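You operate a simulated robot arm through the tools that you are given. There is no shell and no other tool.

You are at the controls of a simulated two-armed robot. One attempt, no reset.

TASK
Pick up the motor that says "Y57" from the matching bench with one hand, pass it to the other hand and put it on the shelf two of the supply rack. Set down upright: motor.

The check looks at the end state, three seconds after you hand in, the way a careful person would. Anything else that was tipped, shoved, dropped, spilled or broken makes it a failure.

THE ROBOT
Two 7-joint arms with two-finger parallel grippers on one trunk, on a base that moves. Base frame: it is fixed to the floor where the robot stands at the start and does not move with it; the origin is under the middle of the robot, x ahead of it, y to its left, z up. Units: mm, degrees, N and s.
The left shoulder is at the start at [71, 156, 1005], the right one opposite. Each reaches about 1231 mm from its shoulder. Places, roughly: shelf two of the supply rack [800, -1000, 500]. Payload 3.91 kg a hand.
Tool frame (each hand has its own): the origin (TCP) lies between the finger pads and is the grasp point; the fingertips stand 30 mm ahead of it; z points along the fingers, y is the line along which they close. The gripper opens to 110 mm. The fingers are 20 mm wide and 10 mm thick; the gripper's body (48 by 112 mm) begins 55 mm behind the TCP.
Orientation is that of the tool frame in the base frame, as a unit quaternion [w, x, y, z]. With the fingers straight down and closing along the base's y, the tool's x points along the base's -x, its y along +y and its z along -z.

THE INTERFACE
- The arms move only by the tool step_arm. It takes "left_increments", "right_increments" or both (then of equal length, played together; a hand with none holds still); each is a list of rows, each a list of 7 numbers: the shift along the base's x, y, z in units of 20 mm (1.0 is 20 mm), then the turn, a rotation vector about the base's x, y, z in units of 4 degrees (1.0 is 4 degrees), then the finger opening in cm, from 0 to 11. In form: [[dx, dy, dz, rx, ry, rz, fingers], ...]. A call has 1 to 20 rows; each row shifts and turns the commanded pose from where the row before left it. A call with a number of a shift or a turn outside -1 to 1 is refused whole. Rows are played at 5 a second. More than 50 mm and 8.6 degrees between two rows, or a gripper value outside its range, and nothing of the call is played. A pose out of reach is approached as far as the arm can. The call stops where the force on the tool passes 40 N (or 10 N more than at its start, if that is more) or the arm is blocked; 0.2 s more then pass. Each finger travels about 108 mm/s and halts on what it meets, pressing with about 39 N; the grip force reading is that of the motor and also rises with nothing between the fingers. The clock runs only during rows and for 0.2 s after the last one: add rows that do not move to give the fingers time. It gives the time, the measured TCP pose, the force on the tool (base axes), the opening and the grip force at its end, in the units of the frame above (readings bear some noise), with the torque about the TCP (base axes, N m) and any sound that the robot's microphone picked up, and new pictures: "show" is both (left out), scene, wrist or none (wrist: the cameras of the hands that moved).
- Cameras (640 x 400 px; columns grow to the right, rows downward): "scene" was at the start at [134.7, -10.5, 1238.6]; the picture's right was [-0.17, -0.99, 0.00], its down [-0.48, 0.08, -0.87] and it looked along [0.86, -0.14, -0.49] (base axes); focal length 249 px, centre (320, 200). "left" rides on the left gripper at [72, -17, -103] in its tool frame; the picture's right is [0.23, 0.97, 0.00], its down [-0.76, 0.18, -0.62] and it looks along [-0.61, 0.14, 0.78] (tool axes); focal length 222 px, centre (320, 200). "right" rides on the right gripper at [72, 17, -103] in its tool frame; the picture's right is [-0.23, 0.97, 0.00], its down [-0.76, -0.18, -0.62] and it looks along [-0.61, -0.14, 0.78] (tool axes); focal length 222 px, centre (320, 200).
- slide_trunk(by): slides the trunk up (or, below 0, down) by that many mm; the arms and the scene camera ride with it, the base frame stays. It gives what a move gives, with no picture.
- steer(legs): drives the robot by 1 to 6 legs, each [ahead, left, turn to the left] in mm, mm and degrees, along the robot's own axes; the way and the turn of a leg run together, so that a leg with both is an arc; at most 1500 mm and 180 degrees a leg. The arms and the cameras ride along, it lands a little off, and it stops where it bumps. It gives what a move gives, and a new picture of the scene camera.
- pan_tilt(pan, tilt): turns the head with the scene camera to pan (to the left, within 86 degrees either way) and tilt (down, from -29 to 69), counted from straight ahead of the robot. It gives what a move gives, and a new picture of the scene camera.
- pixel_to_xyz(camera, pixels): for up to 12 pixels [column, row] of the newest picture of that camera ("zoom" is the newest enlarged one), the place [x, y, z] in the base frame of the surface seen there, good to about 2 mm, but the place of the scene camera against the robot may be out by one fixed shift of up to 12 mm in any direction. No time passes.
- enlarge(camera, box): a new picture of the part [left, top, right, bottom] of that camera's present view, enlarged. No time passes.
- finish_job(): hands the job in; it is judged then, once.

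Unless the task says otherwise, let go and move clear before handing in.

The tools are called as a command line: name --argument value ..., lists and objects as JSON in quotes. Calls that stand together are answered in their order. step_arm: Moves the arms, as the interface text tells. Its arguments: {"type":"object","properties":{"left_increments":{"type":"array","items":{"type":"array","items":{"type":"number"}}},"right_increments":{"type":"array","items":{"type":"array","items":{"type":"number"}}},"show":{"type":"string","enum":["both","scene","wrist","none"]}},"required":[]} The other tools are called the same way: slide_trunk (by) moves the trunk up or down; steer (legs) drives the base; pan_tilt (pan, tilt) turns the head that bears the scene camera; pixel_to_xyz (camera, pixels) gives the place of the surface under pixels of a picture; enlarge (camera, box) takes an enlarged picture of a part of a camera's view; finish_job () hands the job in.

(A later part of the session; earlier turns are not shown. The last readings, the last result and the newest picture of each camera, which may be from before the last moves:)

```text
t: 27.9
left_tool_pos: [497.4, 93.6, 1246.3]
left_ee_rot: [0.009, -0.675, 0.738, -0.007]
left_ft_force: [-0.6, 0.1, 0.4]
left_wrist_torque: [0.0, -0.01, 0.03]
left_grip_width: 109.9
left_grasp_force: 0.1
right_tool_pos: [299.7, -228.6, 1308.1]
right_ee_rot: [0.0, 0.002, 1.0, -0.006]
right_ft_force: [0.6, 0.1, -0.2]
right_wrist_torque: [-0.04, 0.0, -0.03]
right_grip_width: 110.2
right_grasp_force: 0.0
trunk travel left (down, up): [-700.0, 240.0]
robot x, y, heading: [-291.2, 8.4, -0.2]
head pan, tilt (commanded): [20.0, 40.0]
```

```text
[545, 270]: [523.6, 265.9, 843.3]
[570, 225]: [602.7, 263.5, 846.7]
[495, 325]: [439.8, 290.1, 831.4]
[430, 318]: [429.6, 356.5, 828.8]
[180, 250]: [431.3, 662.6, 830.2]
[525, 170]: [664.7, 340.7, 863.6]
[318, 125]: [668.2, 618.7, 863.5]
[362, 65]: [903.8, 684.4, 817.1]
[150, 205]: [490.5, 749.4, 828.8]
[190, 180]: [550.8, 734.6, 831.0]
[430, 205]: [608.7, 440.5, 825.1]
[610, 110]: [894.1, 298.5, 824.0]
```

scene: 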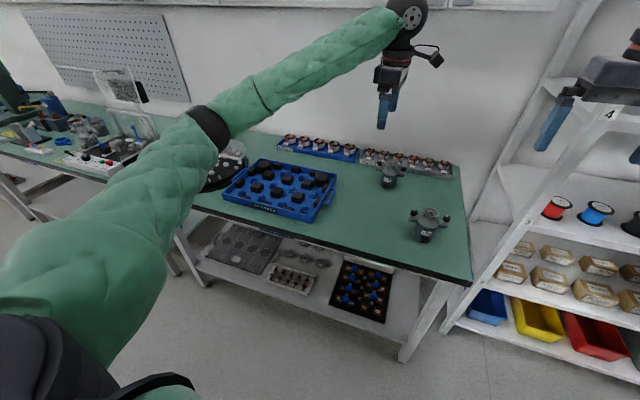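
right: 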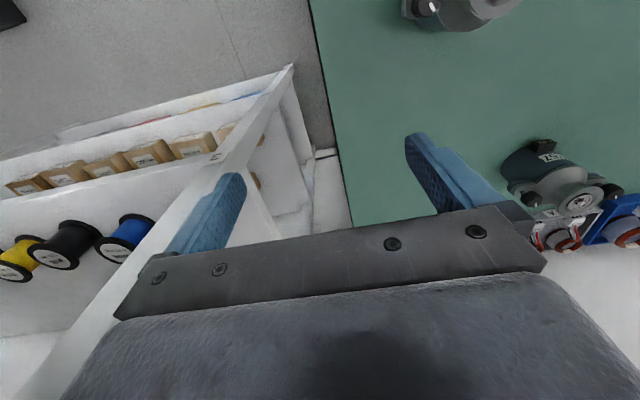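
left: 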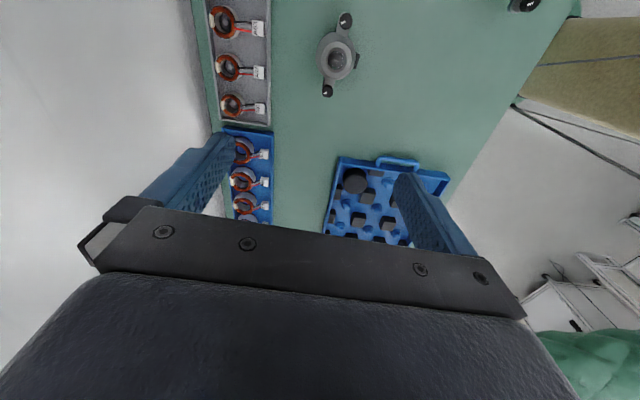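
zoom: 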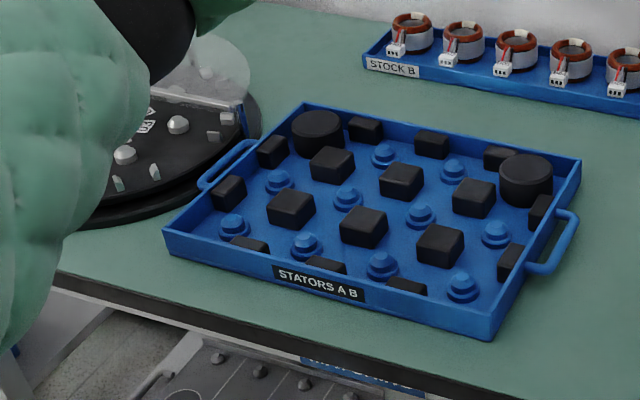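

The tray's left handle (y≈700) and the disc (y≥717) don't touch, so only the tray moved, about 26 mm to the left. With the base back here the elbow stays in front of the bench, so I'll turn the left hand back to closing along y and bring it above the tray's right wall to pull it back gently.

step_arm --left_increments '[[0.2, 0.375, 0, 0, 0.325, 0, 11], [0.2, 0.375, 0, 0, 0, -1, 11], [0.2, 0.375, 0, 0, 0, -1, 11], [0.2, 0.375, 0, 0, 0, -1, 11], [0.2, 0.375, 0, 0, 0, -1, 11], [0.2, 0.375, -0.5, 0, 0, -1, 11], [0.2, 0.375, -0.5, 0, 0, -1, 11], [0.2, 0.375, -0.5, 0, 0, -1, 11], [0.2, 0.375, -0.5, 0, 0, -1, 11], [0.2, 0.375, -0.5, 0, 0, -1, 11], [0.2, 0.375, -0.5, 0, 0, -1, 11], [0.2, 0.375, -0.5, 0, 0, -1, 11], [0.2, 0.375, -0.5, 0, 0, -1, 11], [0.2, 0.375, -0.5, 0, 0, -1, 11], [0.2, 0.375, -0.5, 0, 0, -1, 11], [0.2, 0.375, -0.5, 0, 0, -1, 11], [0.2, 0.375, -0.5, 0, 0, -1, 11], [0.2, 0.375, -0.5, 0, 0, -1, 11], [0.2, 0.375, -0.5, 0, 0, -1, 11], [0.2, 0.375, -0.5, 0, 0, -1, 11]]' --show "both"

```text
t: 32.1
left_tool_pos: [578.7, 244.7, 1094.2]
left_ee_rot: [0.0, -0.077, 0.997, 0.0]
left_ft_force: [0.5, -0.4, 0.4]
left_wrist_torque: [0.0, -0.01, 0.02]
left_grip_width: 110.1
left_grasp_force: 0.0
right_tool_pos: [300.8, -228.6, 1307.2]
right_ee_rot: [-0.002, 0.002, 1.0, -0.006]
right_ft_force: [0.5, 0.5, -0.3]
right_wrist_torque: [0.0, 0.02, 0.02]
right_grip_width: 110.2
right_grasp_force: 0.0
trunk travel left (down, up): [-700.0, 240.0]
robot x, y, heading: [-284.6, 13.8, -0.3]
head pan, tilt (commanded): [20.0, 40.0]
```

scene: 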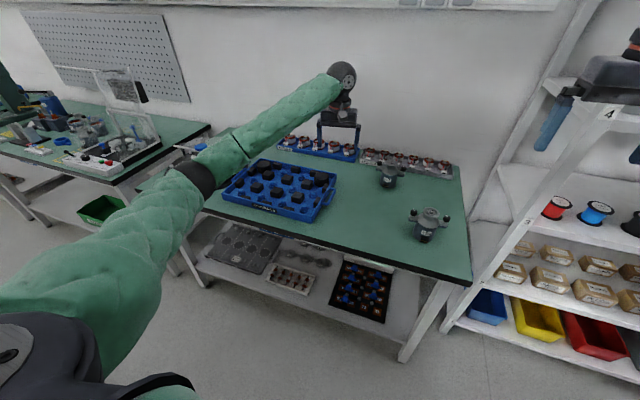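
left: 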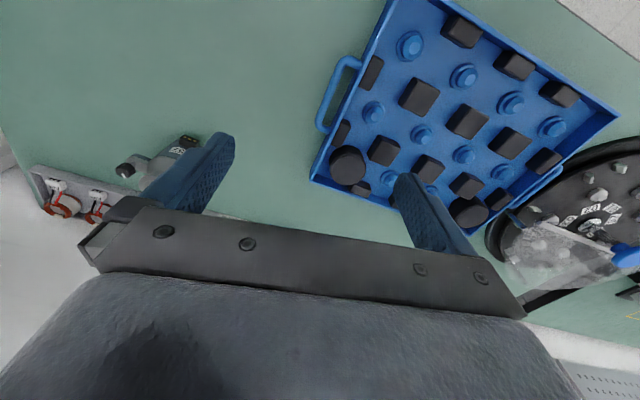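

The wrist view now shows the tray's right wall from (385, 10) to (312, 180), its handle near (340, 90), and studs and blocks inside. I'll measure these in the robot's frame.

enlarge --camera "left" --box '[290, 0, 500, 220]'

pixel_to_xyz --camera "left" --pixels '[[384, 12], [314, 176], [350, 90], [372, 110], [371, 73], [342, 133], [345, 60], [323, 105], [335, 88], [356, 112], [422, 133], [347, 165]]'

```text
1.82 times, centred on (395, 110) of left
```

zoom: 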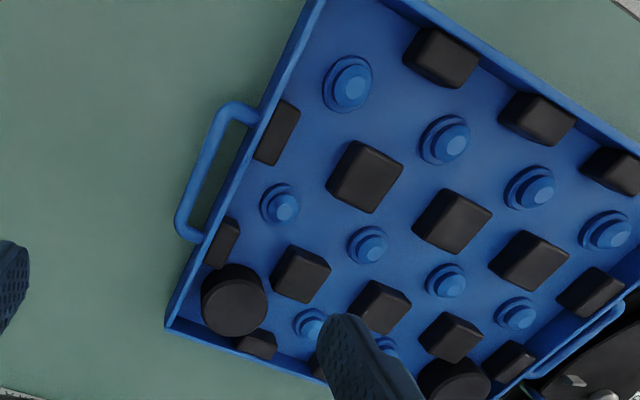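

```text
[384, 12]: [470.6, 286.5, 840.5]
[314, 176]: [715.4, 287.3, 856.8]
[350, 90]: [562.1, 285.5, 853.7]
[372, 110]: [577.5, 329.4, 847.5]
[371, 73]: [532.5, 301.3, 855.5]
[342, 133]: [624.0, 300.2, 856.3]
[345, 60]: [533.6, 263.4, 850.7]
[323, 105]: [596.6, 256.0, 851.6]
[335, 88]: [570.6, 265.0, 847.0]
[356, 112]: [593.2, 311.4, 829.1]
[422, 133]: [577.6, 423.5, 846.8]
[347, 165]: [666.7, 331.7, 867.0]
```

In the robot frame the right wall's inner face is at y≈290, a gap with no blocks lies at x≈555–602, and the stud there starts at y≈313. I'll square up the hand, lower to z≈930 with the left finger lined up at y≈297–307, x≈577, and verify.

step_arm --left_increments '[[0, -0.1, -0.8, 0, 0, -1, 11], [0, 0, -0.9, 0, 0, -1, 11], [0, 0, -1, 0, 0, -0.2, 11], [0, 0, -1, 0, 0, 0, 11], [0, 0, -1, 0, 0, 0, 11], [0, 0, -1, 0, 0, 0, 11], [0, 0, -1, 0, 0, 0, 11], [0, 0, -1, 0, 0, 0, 11], [0, 0, 0, 0, 0, 0, 11]]' --show "both"

```text
t: 34.1
left_tool_pos: [578.1, 242.2, 940.6]
left_ee_rot: [0.0, -0.001, 1.0, 0.001]
left_ft_force: [0.8, -1.0, 0.1]
left_wrist_torque: [-0.02, 0.02, -0.02]
left_grip_width: 110.1
left_grasp_force: 0.1
right_tool_pos: [300.1, -227.8, 1307.8]
right_ee_rot: [-0.001, 0.001, 1.0, -0.006]
right_ft_force: [-0.1, -0.4, -0.4]
right_wrist_torque: [-0.03, 0.01, -0.02]
right_grip_width: 110.0
right_grasp_force: 0.2
trunk travel left (down, up): [-700.0, 240.0]
robot x, y, heading: [-291.9, 7.4, -0.1]
head pan, tilt (commanded): [20.0, 40.0]
```

scene: 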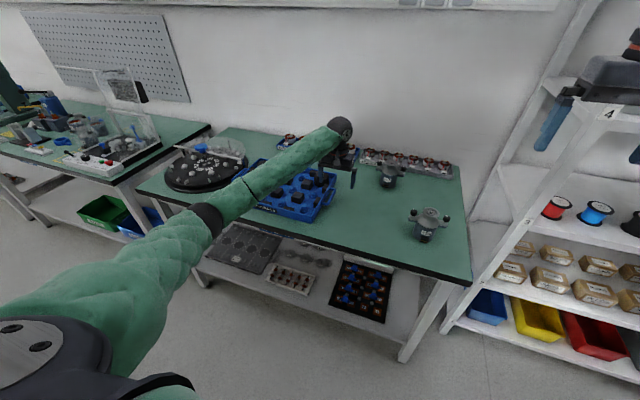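
left: 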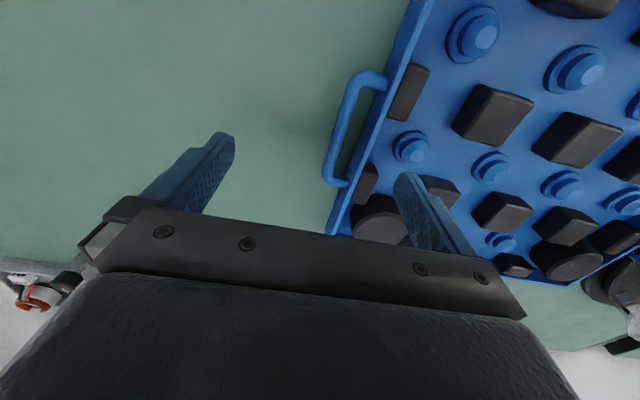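

The finger is above the gap next to the stud at (410, 145). Before going lower I'll check the elbow and forearm heights over the bench.

pixel_to_xyz --camera "scene" --pixels '[[207, 218], [225, 205], [245, 192], [265, 178], [285, 165], [190, 235], [235, 212], [262, 192], [160, 260]]'

enlarge --camera "scene" --box '[150, 110, 380, 260]'

pixel_to_xyz --camera "left" --pixels '[[411, 145], [398, 100], [365, 175], [383, 130], [340, 215], [408, 180], [420, 75], [405, 65]]'

```text
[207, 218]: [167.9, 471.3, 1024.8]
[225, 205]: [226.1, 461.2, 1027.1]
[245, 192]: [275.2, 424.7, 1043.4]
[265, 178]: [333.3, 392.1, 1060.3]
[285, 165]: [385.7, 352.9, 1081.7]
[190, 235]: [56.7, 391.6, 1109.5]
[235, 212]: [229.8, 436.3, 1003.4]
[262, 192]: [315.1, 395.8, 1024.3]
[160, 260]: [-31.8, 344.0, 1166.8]
```

```text
2.67 times, centred on (265, 185) of scene
```

zoom: 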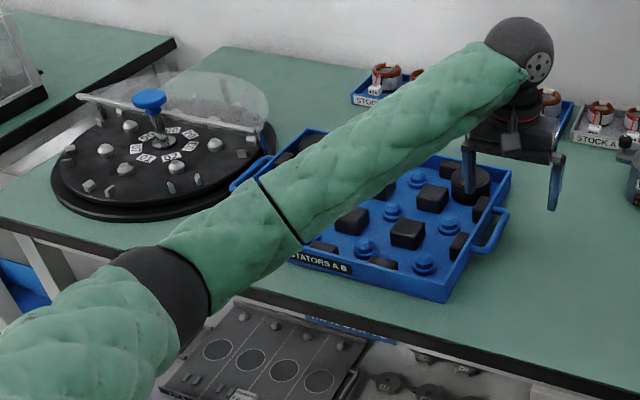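

```text
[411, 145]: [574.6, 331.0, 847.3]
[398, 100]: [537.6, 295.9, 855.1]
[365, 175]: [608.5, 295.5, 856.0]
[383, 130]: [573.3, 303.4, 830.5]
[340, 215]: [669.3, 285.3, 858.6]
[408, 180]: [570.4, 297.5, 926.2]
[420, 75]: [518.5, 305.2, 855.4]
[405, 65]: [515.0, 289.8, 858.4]
```

The elbow is in front of the bench (x≤230, z≈1000) and the finger pad reads y≈297, lined up with the gap. I'll lower the fingertips to z≈840 inside the tray beside the wall.

step_arm --left_increments '[[0, 0, -0.9, 0, 0, 0, 11], [0, 0, -0.9, 0, 0, 0, 11], [0, 0, -0.9, 0, 0, 0, 11], [0, 0, -0.8, 0, 0, 0, 11], [0, 0, 0, 0, 0, 0, 11]]' --show "both"

```text
t: 35.3
left_tool_pos: [577.1, 241.6, 870.4]
left_ee_rot: [0.0, -0.001, 1.0, -0.001]
left_ft_force: [-0.2, -0.3, 0.5]
left_wrist_torque: [0.01, -0.02, 0.03]
left_grip_width: 109.9
left_grasp_force: 0.1
right_tool_pos: [301.3, -228.1, 1307.6]
right_ee_rot: [-0.001, 0.001, 1.0, -0.006]
right_ft_force: [0.2, 0.6, 0.3]
right_wrist_torque: [0.03, 0.01, -0.01]
right_grip_width: 110.1
right_grasp_force: 0.1
trunk travel left (down, up): [-700.0, 240.0]
robot x, y, heading: [-287.4, 13.5, 0.0]
head pan, tilt (commanded): [20.0, 40.0]
```

scene: 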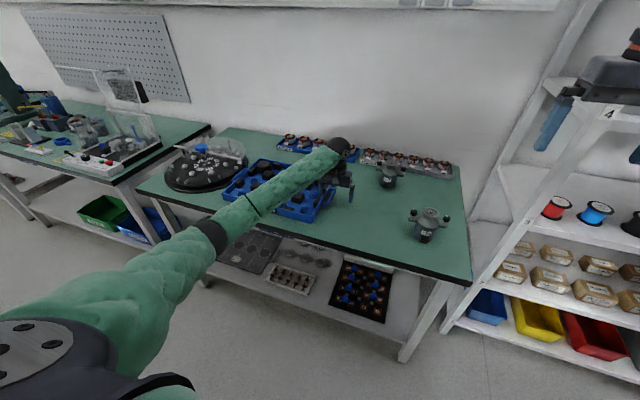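
left: 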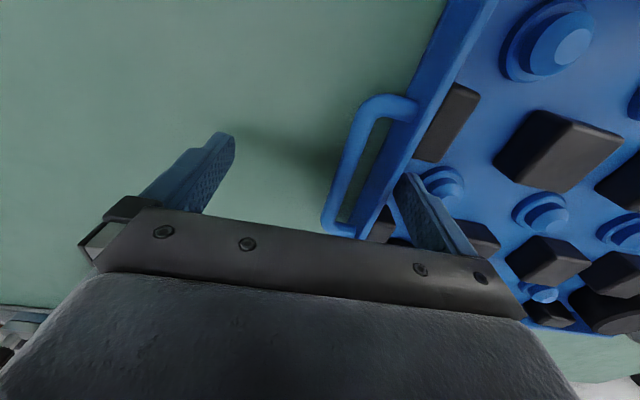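

The fingertip is seated between the wall and the stud at (440, 180). I'll pull slowly toward −y.

step_arm --left_increments '[[0, -0.3, 0, 0, 0, 0, 11], [0, -0.3, 0, 0, 0, 0, 11], [0, -0.3, 0, 0, 0, 0, 11], [0, -0.3, 0, 0, 0, 0, 11], [0, 0, 0, 0, 0, 0, 11]]' --show "both"

```text
t: 36.5
left_tool_pos: [577.3, 217.3, 870.6]
left_ee_rot: [0.0, -0.001, 1.0, -0.001]
left_ft_force: [0.1, 1.3, -0.7]
left_wrist_torque: [0.03, -0.01, 0.01]
left_grip_width: 110.2
left_grasp_force: 0.0
right_tool_pos: [300.7, -227.5, 1308.2]
right_ee_rot: [0.0, 0.002, 1.0, -0.007]
right_ft_force: [0.7, -0.3, -0.3]
right_wrist_torque: [-0.03, 0.01, -0.03]
right_grip_width: 109.8
right_grasp_force: 0.1
trunk travel left (down, up): [-700.0, 240.0]
robot x, y, heading: [-288.4, 10.8, 0.4]
head pan, tilt (commanded): [20.0, 40.0]
```

scene: 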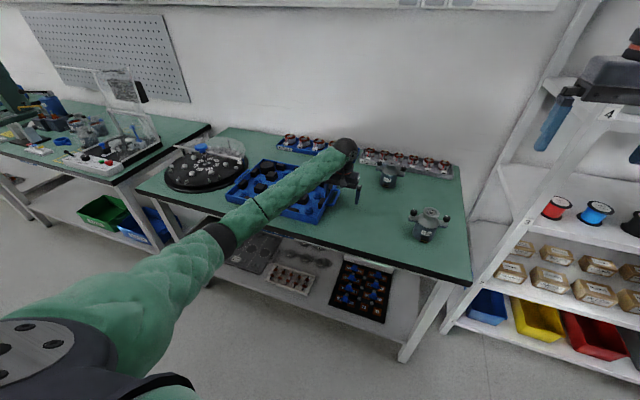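
left: 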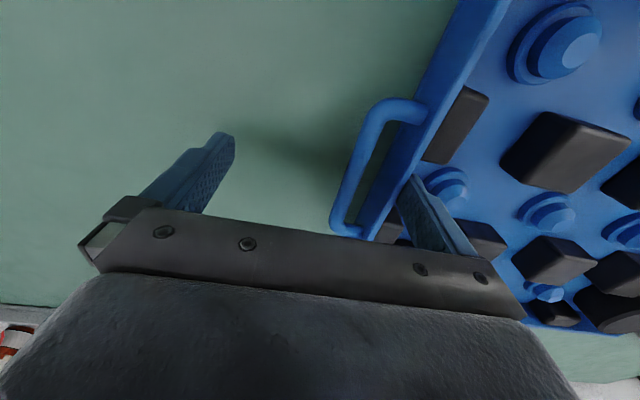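

The tray follows with hardly any force. I'll measure the wall's place now.

pixel_to_xyz --camera "left" --pixels '[[440, 95], [412, 160], [380, 215], [467, 40], [480, 10], [395, 105], [450, 185], [460, 110]]'

pixel_to_xyz --scene "" --camera "scene" --pixels '[[245, 175], [235, 195], [325, 215], [260, 160], [280, 215], [300, 220]]'

enlarge --camera "scene" --box '[200, 130, 370, 240]'

```text
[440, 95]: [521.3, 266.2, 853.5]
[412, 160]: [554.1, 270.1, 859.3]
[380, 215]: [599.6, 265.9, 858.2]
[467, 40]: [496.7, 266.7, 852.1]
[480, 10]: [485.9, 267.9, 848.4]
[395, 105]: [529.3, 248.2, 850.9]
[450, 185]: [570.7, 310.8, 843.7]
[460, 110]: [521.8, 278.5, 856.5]
```

```text
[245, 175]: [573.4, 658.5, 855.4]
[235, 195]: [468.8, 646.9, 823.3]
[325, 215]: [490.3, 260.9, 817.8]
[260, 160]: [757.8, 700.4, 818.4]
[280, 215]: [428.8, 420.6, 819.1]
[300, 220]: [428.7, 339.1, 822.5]
```

```text
3.64 times, centred on (285, 185) of scene
```

zoom: 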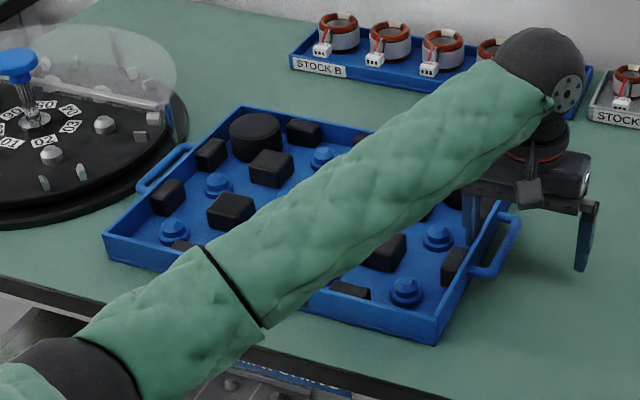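

The wall moved about 20 mm (now y≈267, stud from 330 to 311); about 7 mm more brings it back to where it stood. I'll finish that, then back off and lift out.

step_arm --left_increments '[[0, -0.2, 0, 0, 0, 0, 11], [0, -0.15, 0, 0, 0, 0, 11], [0, 0, 0, 0, 0, 0, 11], [0, 0.3, 0, 0, 0, 0, 11], [0, 0, 0, 0, 0, 0, 11]]' --show "both"

```text
t: 37.7
left_tool_pos: [577.9, 217.4, 871.4]
left_ee_rot: [0.0, -0.001, 1.0, -0.001]
left_ft_force: [-0.3, 0.2, 0.9]
left_wrist_torque: [-0.01, 0.02, -0.02]
left_grip_width: 110.3
left_grasp_force: 0.1
right_tool_pos: [300.3, -228.5, 1307.5]
right_ee_rot: [-0.002, 0.002, 1.0, -0.005]
right_ft_force: [0.5, 0.4, -0.9]
right_wrist_torque: [0.03, 0.02, 0.02]
right_grip_width: 109.8
right_grasp_force: 0.1
trunk travel left (down, up): [-700.0, 240.0]
robot x, y, heading: [-284.0, 9.8, 0.0]
head pan, tilt (commanded): [20.0, 40.0]
```

scene: 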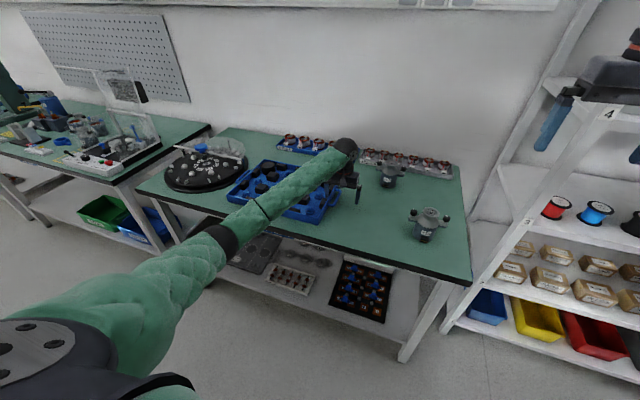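
left: 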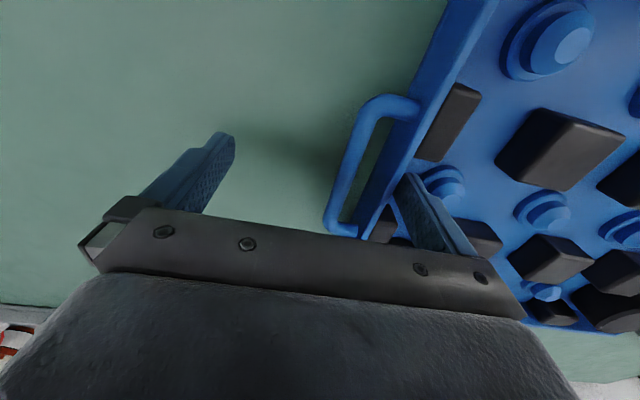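

The tray has been pulled and the finger backed off from the wall. I'll lift straight out to z≈990.

step_arm --left_increments '[[0, 0, 0.5, 0, 0, 0, 11], [0, 0, 0.9, 0, 0, 0, 11], [0, 0, 1, 0, 0, 0, 11], [0, 0, 1, 0, 0, 0, 11], [0, 0, 1, 0, 0, 0, 11], [0, 0, 1, 0, 0, 0, 11], [0, 0, 1, 0, 0, 0, 11], [0, 0, 1, 0, 0, 0, 11], [0, 0, 1, 0, 0, 0, 11], [0, 0, 1, 0, 0, 0, 11]]' --show "both"

pixel_to_xyz --camera "left" --pixels '[[320, 200], [340, 130]]'

enlarge --camera "scene" --box '[200, 120, 370, 240]'

```text
t: 39.9
left_tool_pos: [578.8, 217.1, 1060.5]
left_ee_rot: [0.001, 0.0, 1.0, 0.001]
left_ft_force: [-0.5, 0.0, 0.9]
left_wrist_torque: [-0.01, -0.01, -0.02]
left_grip_width: 109.9
left_grasp_force: 0.1
right_tool_pos: [299.6, -229.2, 1306.9]
right_ee_rot: [0.0, 0.002, 1.0, -0.006]
right_ft_force: [-0.6, 0.5, 0.5]
right_wrist_torque: [0.03, -0.01, 0.02]
right_grip_width: 109.9
right_grasp_force: 0.0
trunk travel left (down, up): [-700.0, 240.0]
robot x, y, heading: [-288.6, 6.2, -0.1]
head pan, tilt (commanded): [20.0, 40.0]
```

scene: 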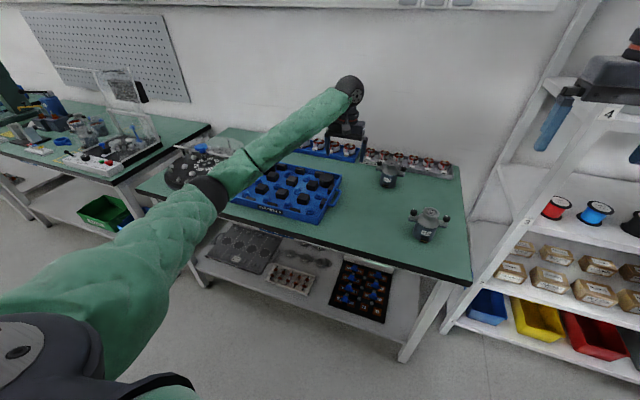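
left: 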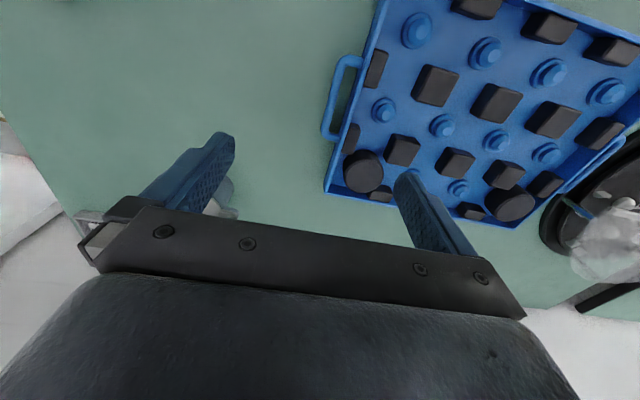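

```text
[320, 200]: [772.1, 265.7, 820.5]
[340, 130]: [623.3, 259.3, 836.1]
```

```text
3.33 times, centred on (285, 180) of scene
```

zoom: 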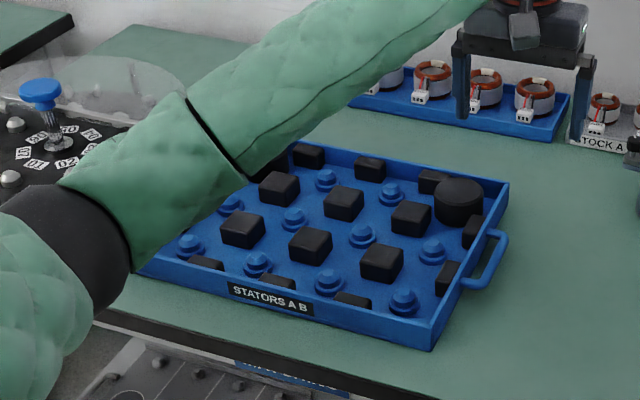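

The tray looks intact. I'll measure its block and rim with the scene camera against the original readings (block ≈(674, 311), rim ≈(710, 265)).

pixel_to_xyz --camera "zoom" --pixels '[[460, 192], [506, 185], [431, 345], [300, 312], [480, 270], [425, 320], [380, 258], [243, 225], [500, 215]]'

pixel_to_xyz --camera "left" --pixels '[[383, 10], [329, 188], [345, 130], [383, 110], [363, 170], [380, 60]]'

```text
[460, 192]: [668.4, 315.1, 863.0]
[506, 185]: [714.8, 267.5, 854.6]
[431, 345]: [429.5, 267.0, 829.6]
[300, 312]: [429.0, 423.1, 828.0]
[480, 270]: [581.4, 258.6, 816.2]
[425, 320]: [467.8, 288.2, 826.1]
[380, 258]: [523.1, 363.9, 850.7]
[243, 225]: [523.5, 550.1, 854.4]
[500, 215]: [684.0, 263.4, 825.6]
```

```text
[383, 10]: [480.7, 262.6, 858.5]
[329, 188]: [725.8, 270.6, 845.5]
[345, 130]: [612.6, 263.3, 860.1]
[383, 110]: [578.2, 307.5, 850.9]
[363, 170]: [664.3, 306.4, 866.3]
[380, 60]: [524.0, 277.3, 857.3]
```

The tray is back within a few mm of its original place (block (668, 315) vs (674, 311), rim (715, 267) vs (710, 265)). Now I'll drive forward 155 mm, which puts the motor in reach with a fairly stretched arm.

steer --legs '[[155, 0, 0]]'

step_arm --left_increments '[[0.115, -0.3875, 0.1, 0, 0, 1, 11], [0.115, -0.3875, 0.1, 0, 0, 1, 11], [0.115, -0.3875, 0.1, 0, 0, 1, 11], [0.115, -0.3875, 0.1, 0, 0, 1, 11], [0.115, -0.3875, 0.1, 0, 0, 1, 11], [0.115, -0.3875, 0.1, 0, 0, 1, 11], [0.115, -0.3875, 0.1, 0, 0, 1, 11], [0.115, -0.3875, 0.1, 0, 0, 1, 11], [0.115, -0.3875, 0.1, 0, 0, 1, 11], [0.115, -0.3875, 0.1, 0, 0, 1, 11], [0.115, -0.3875, 0.1, 0, 0, 1, 11], [0.115, -0.3875, 0.1, 0, 0, 1, 11], [0.115, -0.3875, 0.1, 0, 0, 1, 11], [0.115, -0.3875, 0.1, 0, 0, 1, 11], [0.115, -0.3875, 0.1, 0, 0, 1, 11], [0.115, -0.3875, 0.1, 0, 0, 1, 11], [0.115, -0.3875, 0.1, 0, 0, 1, 11], [0.115, -0.3875, 0.1, 0, 0, 1, 11], [0.115, -0.3875, 0.1, 0, 0, 1, 11], [0.115, -0.3875, 0.1, 0, 0, 1, 11]]' --show "both"

```text
t: 41.3
left_tool_pos: [734.0, 223.8, 1060.7]
left_ee_rot: [0.0, -0.004, 1.0, 0.0]
left_ft_force: [0.4, -1.1, 0.5]
left_wrist_torque: [0.0, 0.06, 0.01]
left_grip_width: 110.2
left_grasp_force: 0.1
right_tool_pos: [457.9, -223.1, 1307.3]
right_ee_rot: [-0.002, -0.002, 1.0, -0.006]
right_ft_force: [-0.2, -1.0, -0.1]
right_wrist_torque: [0.0, -0.01, -0.01]
right_grip_width: 110.0
right_grasp_force: 0.2
trunk travel left (down, up): [-700.0, 240.0]
robot x, y, heading: [-133.4, 16.5, 0.4]
head pan, tilt (commanded): [20.0, 40.0]
```

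scene: 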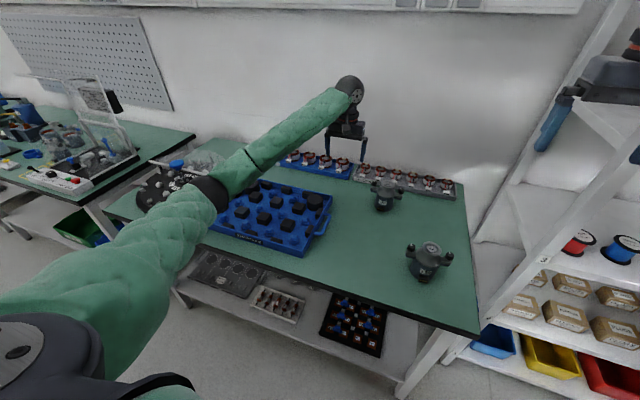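

```text
t: 45.5
left_tool_pos: [777.9, 66.8, 1098.7]
left_ee_rot: [-0.001, -0.647, 0.763, 0.001]
left_ft_force: [1.1, -0.6, 0.5]
left_wrist_torque: [0.0, 0.02, 0.0]
left_grip_width: 110.0
left_grasp_force: 0.1
right_tool_pos: [457.1, -225.0, 1307.8]
right_ee_rot: [-0.002, -0.002, 1.0, -0.006]
right_ft_force: [-0.7, 0.4, 0.1]
right_wrist_torque: [0.04, 0.01, 0.02]
right_grip_width: 110.0
right_grasp_force: 0.0
trunk travel left (down, up): [-700.0, 240.0]
robot x, y, heading: [-135.6, 14.6, 0.4]
head pan, tilt (commanded): [20.0, 40.0]
```

scene: 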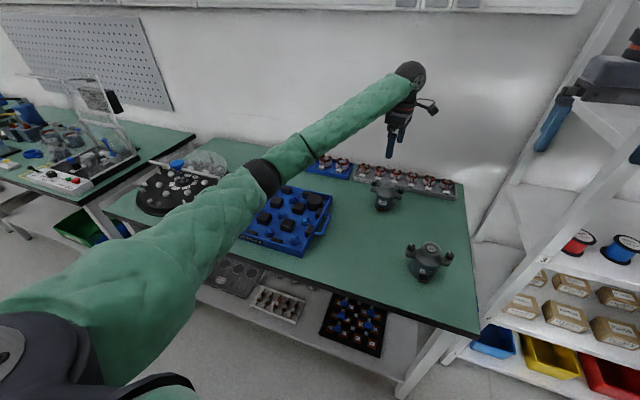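
left: 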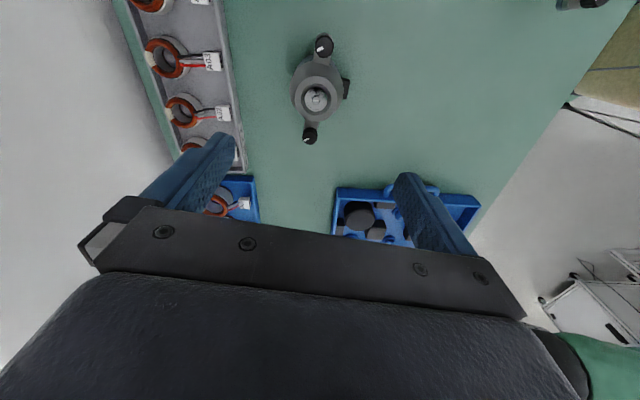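

The hand is over the motor again (motor at (318, 97) in the wrist view). I'll measure the motor and the elbow now.

pixel_to_xyz --camera "left" --pixels '[[323, 46], [310, 136], [317, 99], [305, 100], [330, 98]]'

pixel_to_xyz --camera "scene" --pixels '[[265, 175], [250, 190], [275, 190], [300, 160], [340, 130], [310, 165], [385, 185], [375, 190], [402, 190]]'

```text
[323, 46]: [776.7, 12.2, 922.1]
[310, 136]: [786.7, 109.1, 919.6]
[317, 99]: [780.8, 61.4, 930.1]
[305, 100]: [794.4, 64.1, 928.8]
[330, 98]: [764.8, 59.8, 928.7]
```

```text
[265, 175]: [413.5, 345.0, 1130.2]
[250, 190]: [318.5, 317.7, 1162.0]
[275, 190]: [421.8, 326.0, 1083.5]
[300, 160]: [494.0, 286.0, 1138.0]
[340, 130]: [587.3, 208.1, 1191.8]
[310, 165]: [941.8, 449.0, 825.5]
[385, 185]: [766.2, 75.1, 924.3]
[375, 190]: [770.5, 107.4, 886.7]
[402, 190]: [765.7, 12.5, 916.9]
```

With the present stance the elbow would end around z 950 at the bench edge; a bit more stretch gives more margin. I'll drive back 70 mm and extend the hand by the same amount at this height.

steer --legs '[[-70, 0, 0]]'

step_arm --left_increments '[[0.9, -0.05, 0, 0, 0, 0.3, 11], [0.9, -0.05, 0, 0, 0, 0.3, 11], [0.9, -0.05, 0, 0, 0, 0.3, 11], [0.9, -0.05, 0, 0, 0, 0, 11], [0, 0, 0, 0, 0, 0, 11]]' --show "wrist"

```text
t: 46.5
left_tool_pos: [705.7, 66.0, 1100.8]
left_ee_rot: [0.001, -0.645, 0.764, -0.001]
left_ft_force: [-0.4, 0.0, -0.4]
left_wrist_torque: [-0.02, -0.01, 0.07]
left_grip_width: 109.9
left_grasp_force: 0.1
right_tool_pos: [383.3, -226.1, 1307.8]
right_ee_rot: [-0.001, -0.001, 1.0, -0.006]
right_ft_force: [-0.4, 0.4, 1.3]
right_wrist_torque: [0.0, -0.02, 0.02]
right_grip_width: 109.7
right_grasp_force: 0.1
trunk travel left (down, up): [-700.0, 240.0]
robot x, y, heading: [-204.9, 10.2, 0.3]
head pan, tilt (commanded): [20.0, 40.0]
```

scene: 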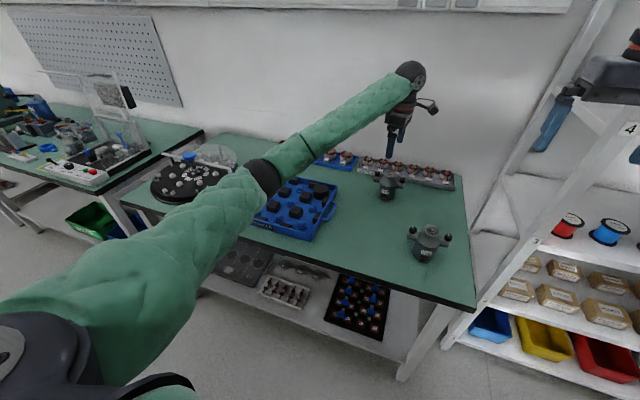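

```text
t: 47.7
left_tool_pos: [778.5, 63.7, 1099.2]
left_ee_rot: [0.0, -0.669, 0.743, -0.001]
left_ft_force: [-0.6, 0.0, 0.1]
left_wrist_torque: [0.0, -0.01, 0.0]
left_grip_width: 110.3
left_grasp_force: 0.2
right_tool_pos: [384.5, -225.2, 1308.7]
right_ee_rot: [-0.002, -0.001, 1.0, -0.006]
right_ft_force: [-0.7, 0.5, 1.7]
right_wrist_torque: [0.0, -0.01, 0.01]
right_grip_width: 110.0
right_grasp_force: 0.0
trunk travel left (down, up): [-700.0, 240.0]
robot x, y, heading: [-204.8, 12.3, 0.2]
head pan, tilt (commanded): [20.0, 40.0]
```

left: 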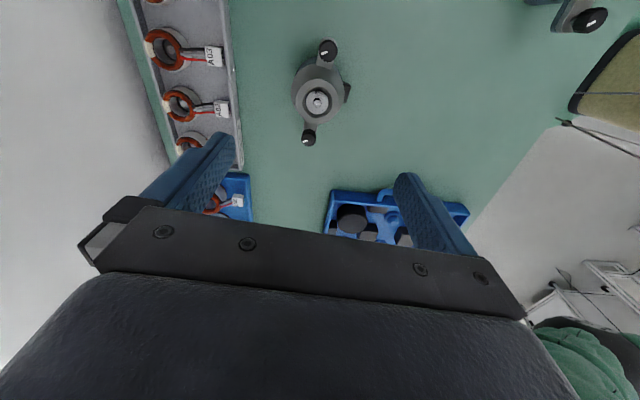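

The hand is at (778, 64, 1099), aligned to ~174°. I'll descend to z≈980 and check the elbow's height.

step_arm --left_increments '[[0, 0, -1, 0, 0, 0, 11], [0, 0, -1, 0, 0, 0, 11], [0, 0, -1, 0, 0, 0, 11], [0, 0, -1, 0, 0, 0, 11], [0, 0, -1, 0, 0, 0, 11], [0, 0, -1, 0, 0, 0, 11], [0, 0, 0, 0, 0, 0, 11]]' --show "both"

```text
t: 49.3
left_tool_pos: [779.4, 62.3, 979.2]
left_ee_rot: [0.001, -0.669, 0.743, -0.001]
left_ft_force: [-0.1, 0.5, 0.7]
left_wrist_torque: [0.01, -0.01, 0.03]
left_grip_width: 109.9
left_grasp_force: 0.0
right_tool_pos: [384.9, -225.3, 1307.1]
right_ee_rot: [-0.001, -0.001, 1.0, -0.006]
right_ft_force: [-0.1, 0.7, -0.1]
right_wrist_torque: [0.05, -0.03, -0.02]
right_grip_width: 110.0
right_grasp_force: 0.1
trunk travel left (down, up): [-700.0, 240.0]
robot x, y, heading: [-206.7, 11.3, 0.2]
head pan, tilt (commanded): [20.0, 40.0]
```

scene: 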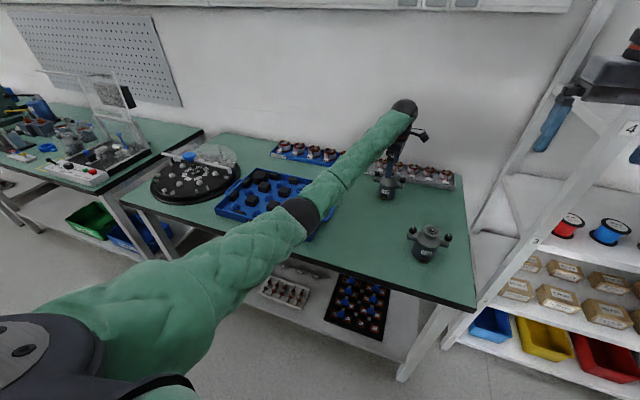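
left: 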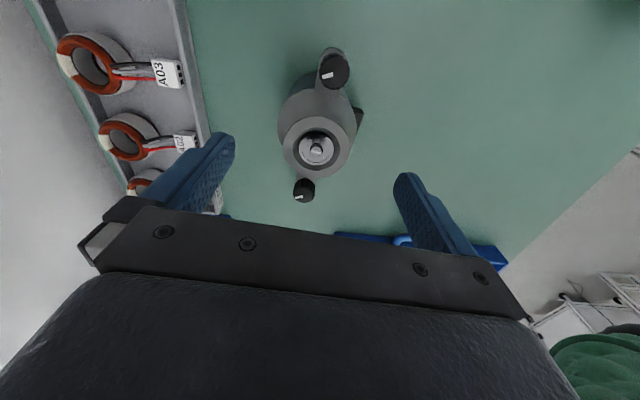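

pixel_to_xyz --camera "scene" --pixels '[[302, 212], [315, 225], [290, 225], [280, 245], [320, 195], [310, 230], [260, 260], [335, 195], [350, 180]]'

pixel_to_xyz --camera "left" --pixels '[[333, 70], [304, 190], [316, 149], [301, 150], [331, 150]]'

enlarge --camera "scene" --box '[220, 150, 420, 290]'

```text
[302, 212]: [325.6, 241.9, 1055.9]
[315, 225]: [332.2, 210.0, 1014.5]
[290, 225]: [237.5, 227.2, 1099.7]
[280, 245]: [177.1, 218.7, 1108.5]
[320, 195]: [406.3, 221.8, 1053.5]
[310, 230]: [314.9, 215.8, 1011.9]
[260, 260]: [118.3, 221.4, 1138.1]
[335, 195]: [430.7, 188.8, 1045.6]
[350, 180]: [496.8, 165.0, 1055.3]
```

```text
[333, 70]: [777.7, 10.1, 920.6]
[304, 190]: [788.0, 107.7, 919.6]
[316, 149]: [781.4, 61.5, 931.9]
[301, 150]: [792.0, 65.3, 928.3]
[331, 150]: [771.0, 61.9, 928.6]
```

```text
2.86 times, centred on (320, 220) of scene
```

zoom: 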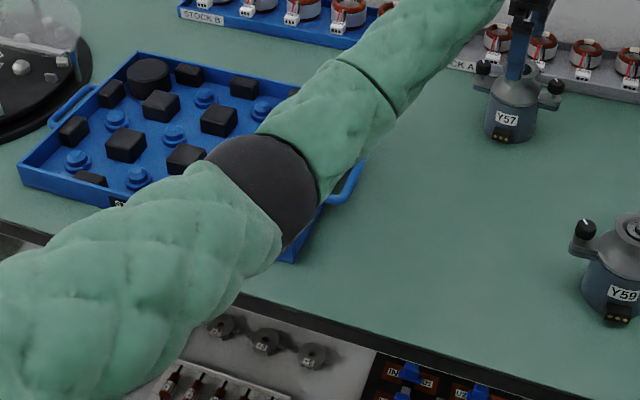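

The elbow top is at about z 1056 and would come fairly close to the tray level; another 100 mm of trunk height gives clear margin. Then I'll lower the hand again by the same amount.

slide_trunk --by 100

step_arm --left_increments '[[0.05, 0, -1, 0, 0, 0, 11], [0, 0, -1, 0, 0, 0, 11], [0, 0, -1, 0, 0, 0, 11], [0, 0, -1, 0, 0, 0, 11], [0, 0, -1, 0, 0, 0, 11], [0, 0, 0, 0, 0, 0, 11]]' --show "both"

```text
t: 50.6
left_tool_pos: [780.6, 61.3, 1078.3]
left_ee_rot: [0.0, -0.669, 0.743, 0.0]
left_ft_force: [0.5, -0.5, 1.1]
left_wrist_torque: [0.02, 0.03, 0.0]
left_grip_width: 109.9
left_grasp_force: 0.0
right_tool_pos: [387.1, -225.1, 1408.4]
right_ee_rot: [-0.002, -0.001, 1.0, -0.006]
right_ft_force: [-0.8, -0.1, 0.0]
right_wrist_torque: [0.01, 0.03, 0.06]
right_grip_width: 110.1
right_grasp_force: 0.1
trunk travel left (down, up): [-800.0, 140.0]
robot x, y, heading: [-204.8, 11.4, 0.3]
head pan, tilt (commanded): [20.0, 40.0]
```

```text
t: 52.0
left_tool_pos: [780.7, 65.4, 976.1]
left_ee_rot: [0.0, -0.669, 0.743, -0.001]
left_ft_force: [0.0, -0.5, 0.4]
left_wrist_torque: [0.02, 0.0, 0.01]
left_grip_width: 110.0
left_grasp_force: 0.0
right_tool_pos: [384.6, -225.7, 1408.4]
right_ee_rot: [0.0, -0.001, 1.0, -0.006]
right_ft_force: [0.8, 1.0, 0.6]
right_wrist_torque: [0.0, 0.05, 0.02]
right_grip_width: 109.8
right_grasp_force: 0.0
trunk travel left (down, up): [-800.0, 140.0]
robot x, y, heading: [-202.2, 10.7, 0.4]
head pan, tilt (commanded): [20.0, 40.0]
```

scene: 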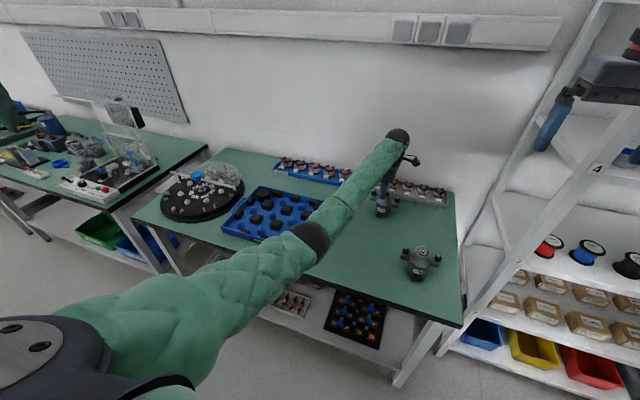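
left: 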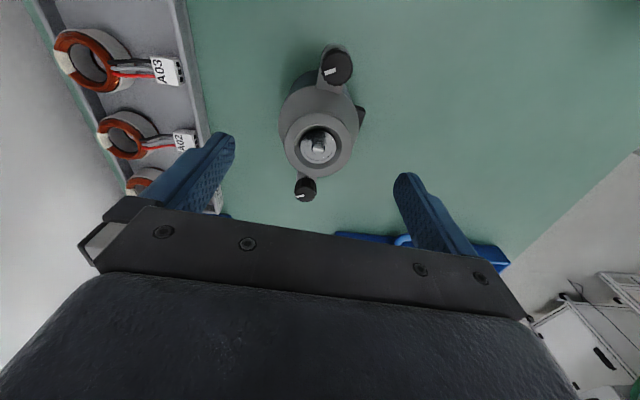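

Aligned over the motor: axis ≈(781.5, 60.5), hand ≈(780.7, 63). I'll descend to TCP z≈886 in small rows.

step_arm --left_increments '[[0, -0.1, -0.9, 0, 0, 0, 11], [0, 0, -0.9, 0, 0, 0, 11], [0, 0, -0.9, 0, 0, 0, 11], [0, 0, -0.9, 0, 0, 0, 11], [0, 0, -0.9, 0, 0, 0, 11], [0, 0, 0, 0, 0, 0, 11]]' --show "both"

enlarge --camera "scene" --box '[330, 140, 440, 250]'

```text
t: 53.4
left_tool_pos: [781.1, 62.3, 887.2]
left_ee_rot: [0.0, -0.669, 0.743, 0.0]
left_ft_force: [-0.1, 0.1, 0.1]
left_wrist_torque: [0.01, 0.0, 0.01]
left_grip_width: 110.1
left_grasp_force: 0.1
right_tool_pos: [385.2, -225.9, 1407.6]
right_ee_rot: [0.0, -0.001, 1.0, -0.006]
right_ft_force: [0.4, 0.2, 0.7]
right_wrist_torque: [0.01, -0.03, 0.0]
right_grip_width: 109.9
right_grasp_force: 0.0
trunk travel left (down, up): [-800.0, 140.0]
robot x, y, heading: [-204.4, 11.7, 0.2]
head pan, tilt (commanded): [20.0, 40.0]
```

scene: 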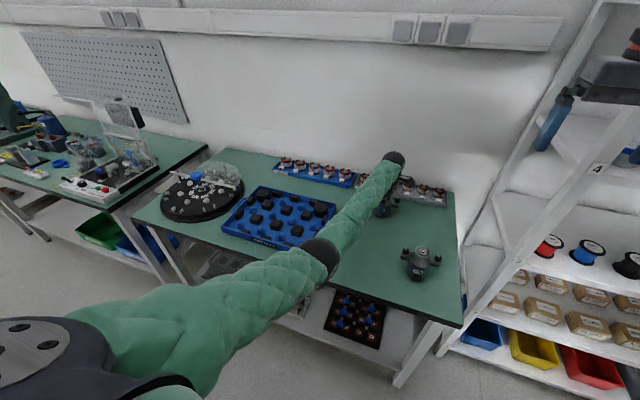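
left: 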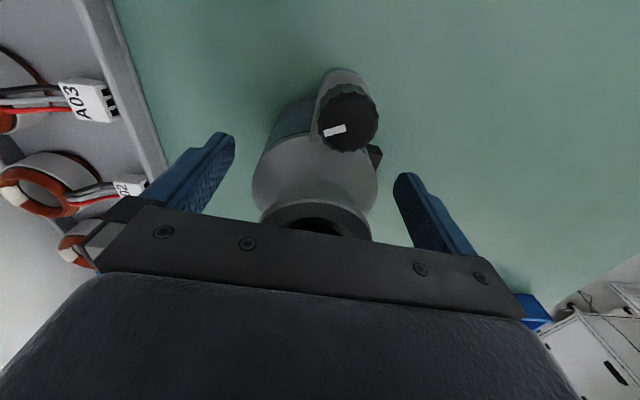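

```text
3.64 times, centred on (385, 195) of scene
```

zoom: 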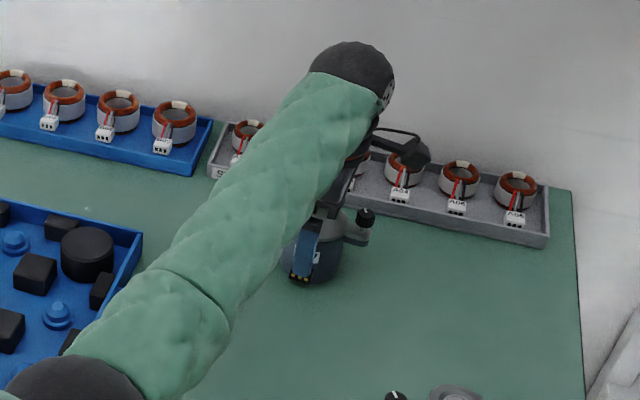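

The hand is down at z≈887 with no force and the motor sits between the fingers. I'll close gently.

step_arm --left_increments '[[0, 0, 0, 0, 0, 0, 9.5], [0, 0, 0, 0, 0, 0, 8.5], [0, 0, 0, 0, 0, 0, 7.8], [0, 0, 0, 0, 0, 0, 7.3], [0, 0, 0, 0, 0, 0, 6.8], [0, 0, 0, 0, 0, 0, 6], [0, 0, 0, 0, 0, 0, 5], [0, 0, 0, 0, 0, 0, 5], [0, 0, 0, 0, 0, 0, 5]]' --show "both"

```text
t: 55.4
left_tool_pos: [779.5, 61.0, 888.5]
left_ee_rot: [0.0, -0.669, 0.743, 0.0]
left_ft_force: [1.5, -0.1, 2.9]
left_wrist_torque: [0.0, 0.13, -0.02]
left_grip_width: 69.6
left_grasp_force: 39.4
right_tool_pos: [384.3, -225.4, 1408.7]
right_ee_rot: [-0.001, -0.001, 1.0, -0.005]
right_ft_force: [0.2, -0.2, 0.4]
right_wrist_torque: [-0.01, 0.03, 0.02]
right_grip_width: 109.9
right_grasp_force: 0.0
trunk travel left (down, up): [-800.0, 140.0]
robot x, y, heading: [-204.4, 8.3, 0.1]
head pan, tilt (commanded): [20.0, 40.0]
```

scene: 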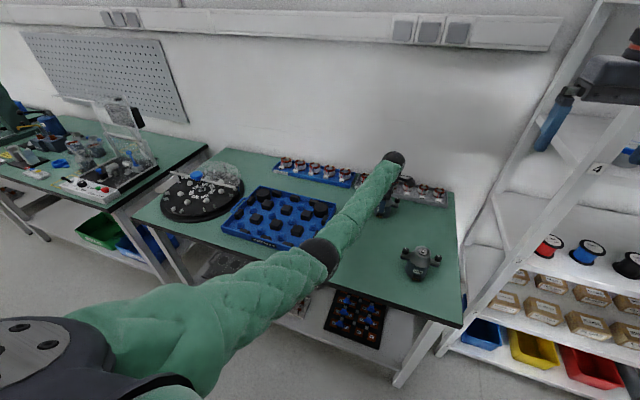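
left: 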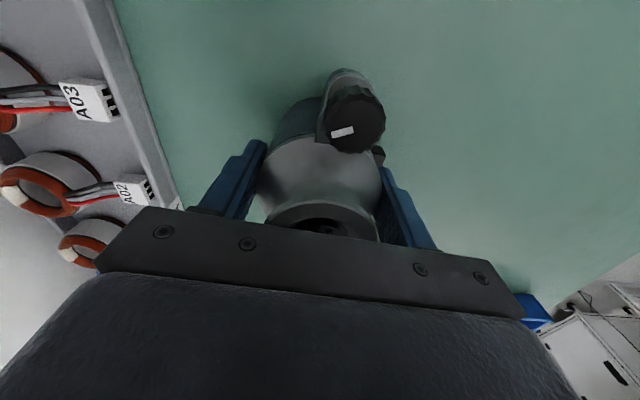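

The motor is gripped at 69.6 mm width with 39 N. I'll lift it slowly and check it hangs upright.

step_arm --left_increments '[[0, 0, 0.3, 0, 0, 0, 5], [0, 0, 0.5, 0, 0, 0, 5], [0, 0, 0.7, 0, 0, 0, 5], [0, 0, 1, 0, 0, 0, 5], [0, 0, 1, 0, 0, 0, 5], [0, 0, 1, 0, 0, 0, 5], [0, 0, 1, 0, 0, 0, 5], [0, 0, 0, 0, 0, 0, 5]]' --show "both"

enlarge --camera "scene" --box '[330, 100, 440, 230]'

```text
t: 57.2
left_tool_pos: [782.2, 60.3, 998.6]
left_ee_rot: [0.0, -0.67, 0.743, -0.001]
left_ft_force: [0.3, -0.5, -7.6]
left_wrist_torque: [-0.02, 0.05, -0.03]
left_grip_width: 69.7
left_grasp_force: 39.1
right_tool_pos: [386.3, -225.0, 1406.8]
right_ee_rot: [-0.001, 0.0, 1.0, -0.006]
right_ft_force: [-0.3, -0.6, 0.0]
right_wrist_torque: [0.01, -0.01, 0.04]
right_grip_width: 110.1
right_grasp_force: 0.1
trunk travel left (down, up): [-800.0, 140.0]
robot x, y, heading: [-205.5, 9.4, 0.3]
head pan, tilt (commanded): [20.0, 40.0]
```

scene: 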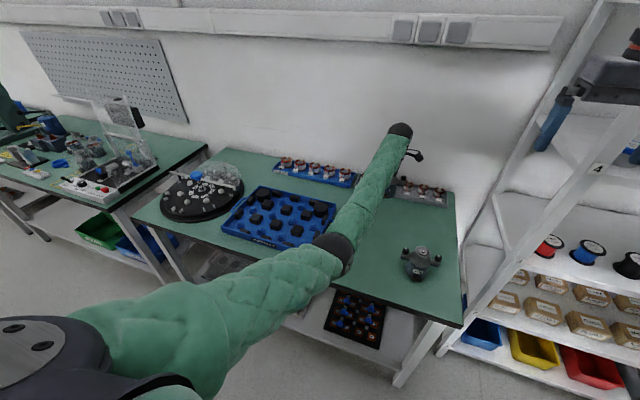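
left: 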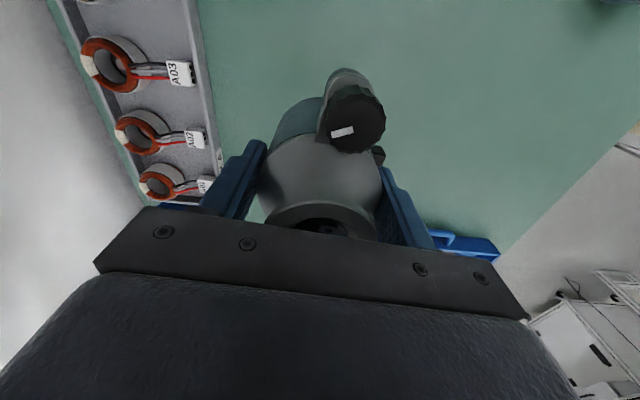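

```text
3.08 times, centred on (385, 165) of scene
```

zoom: 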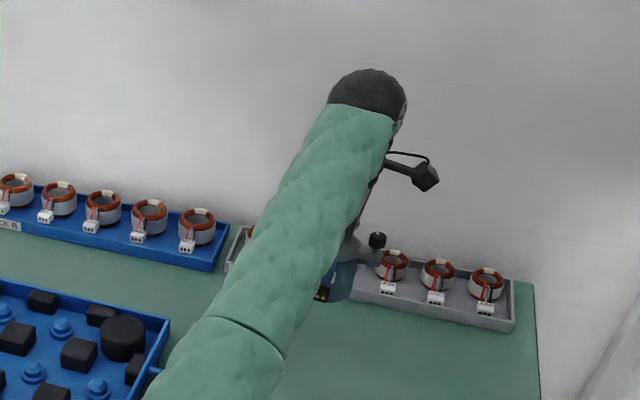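

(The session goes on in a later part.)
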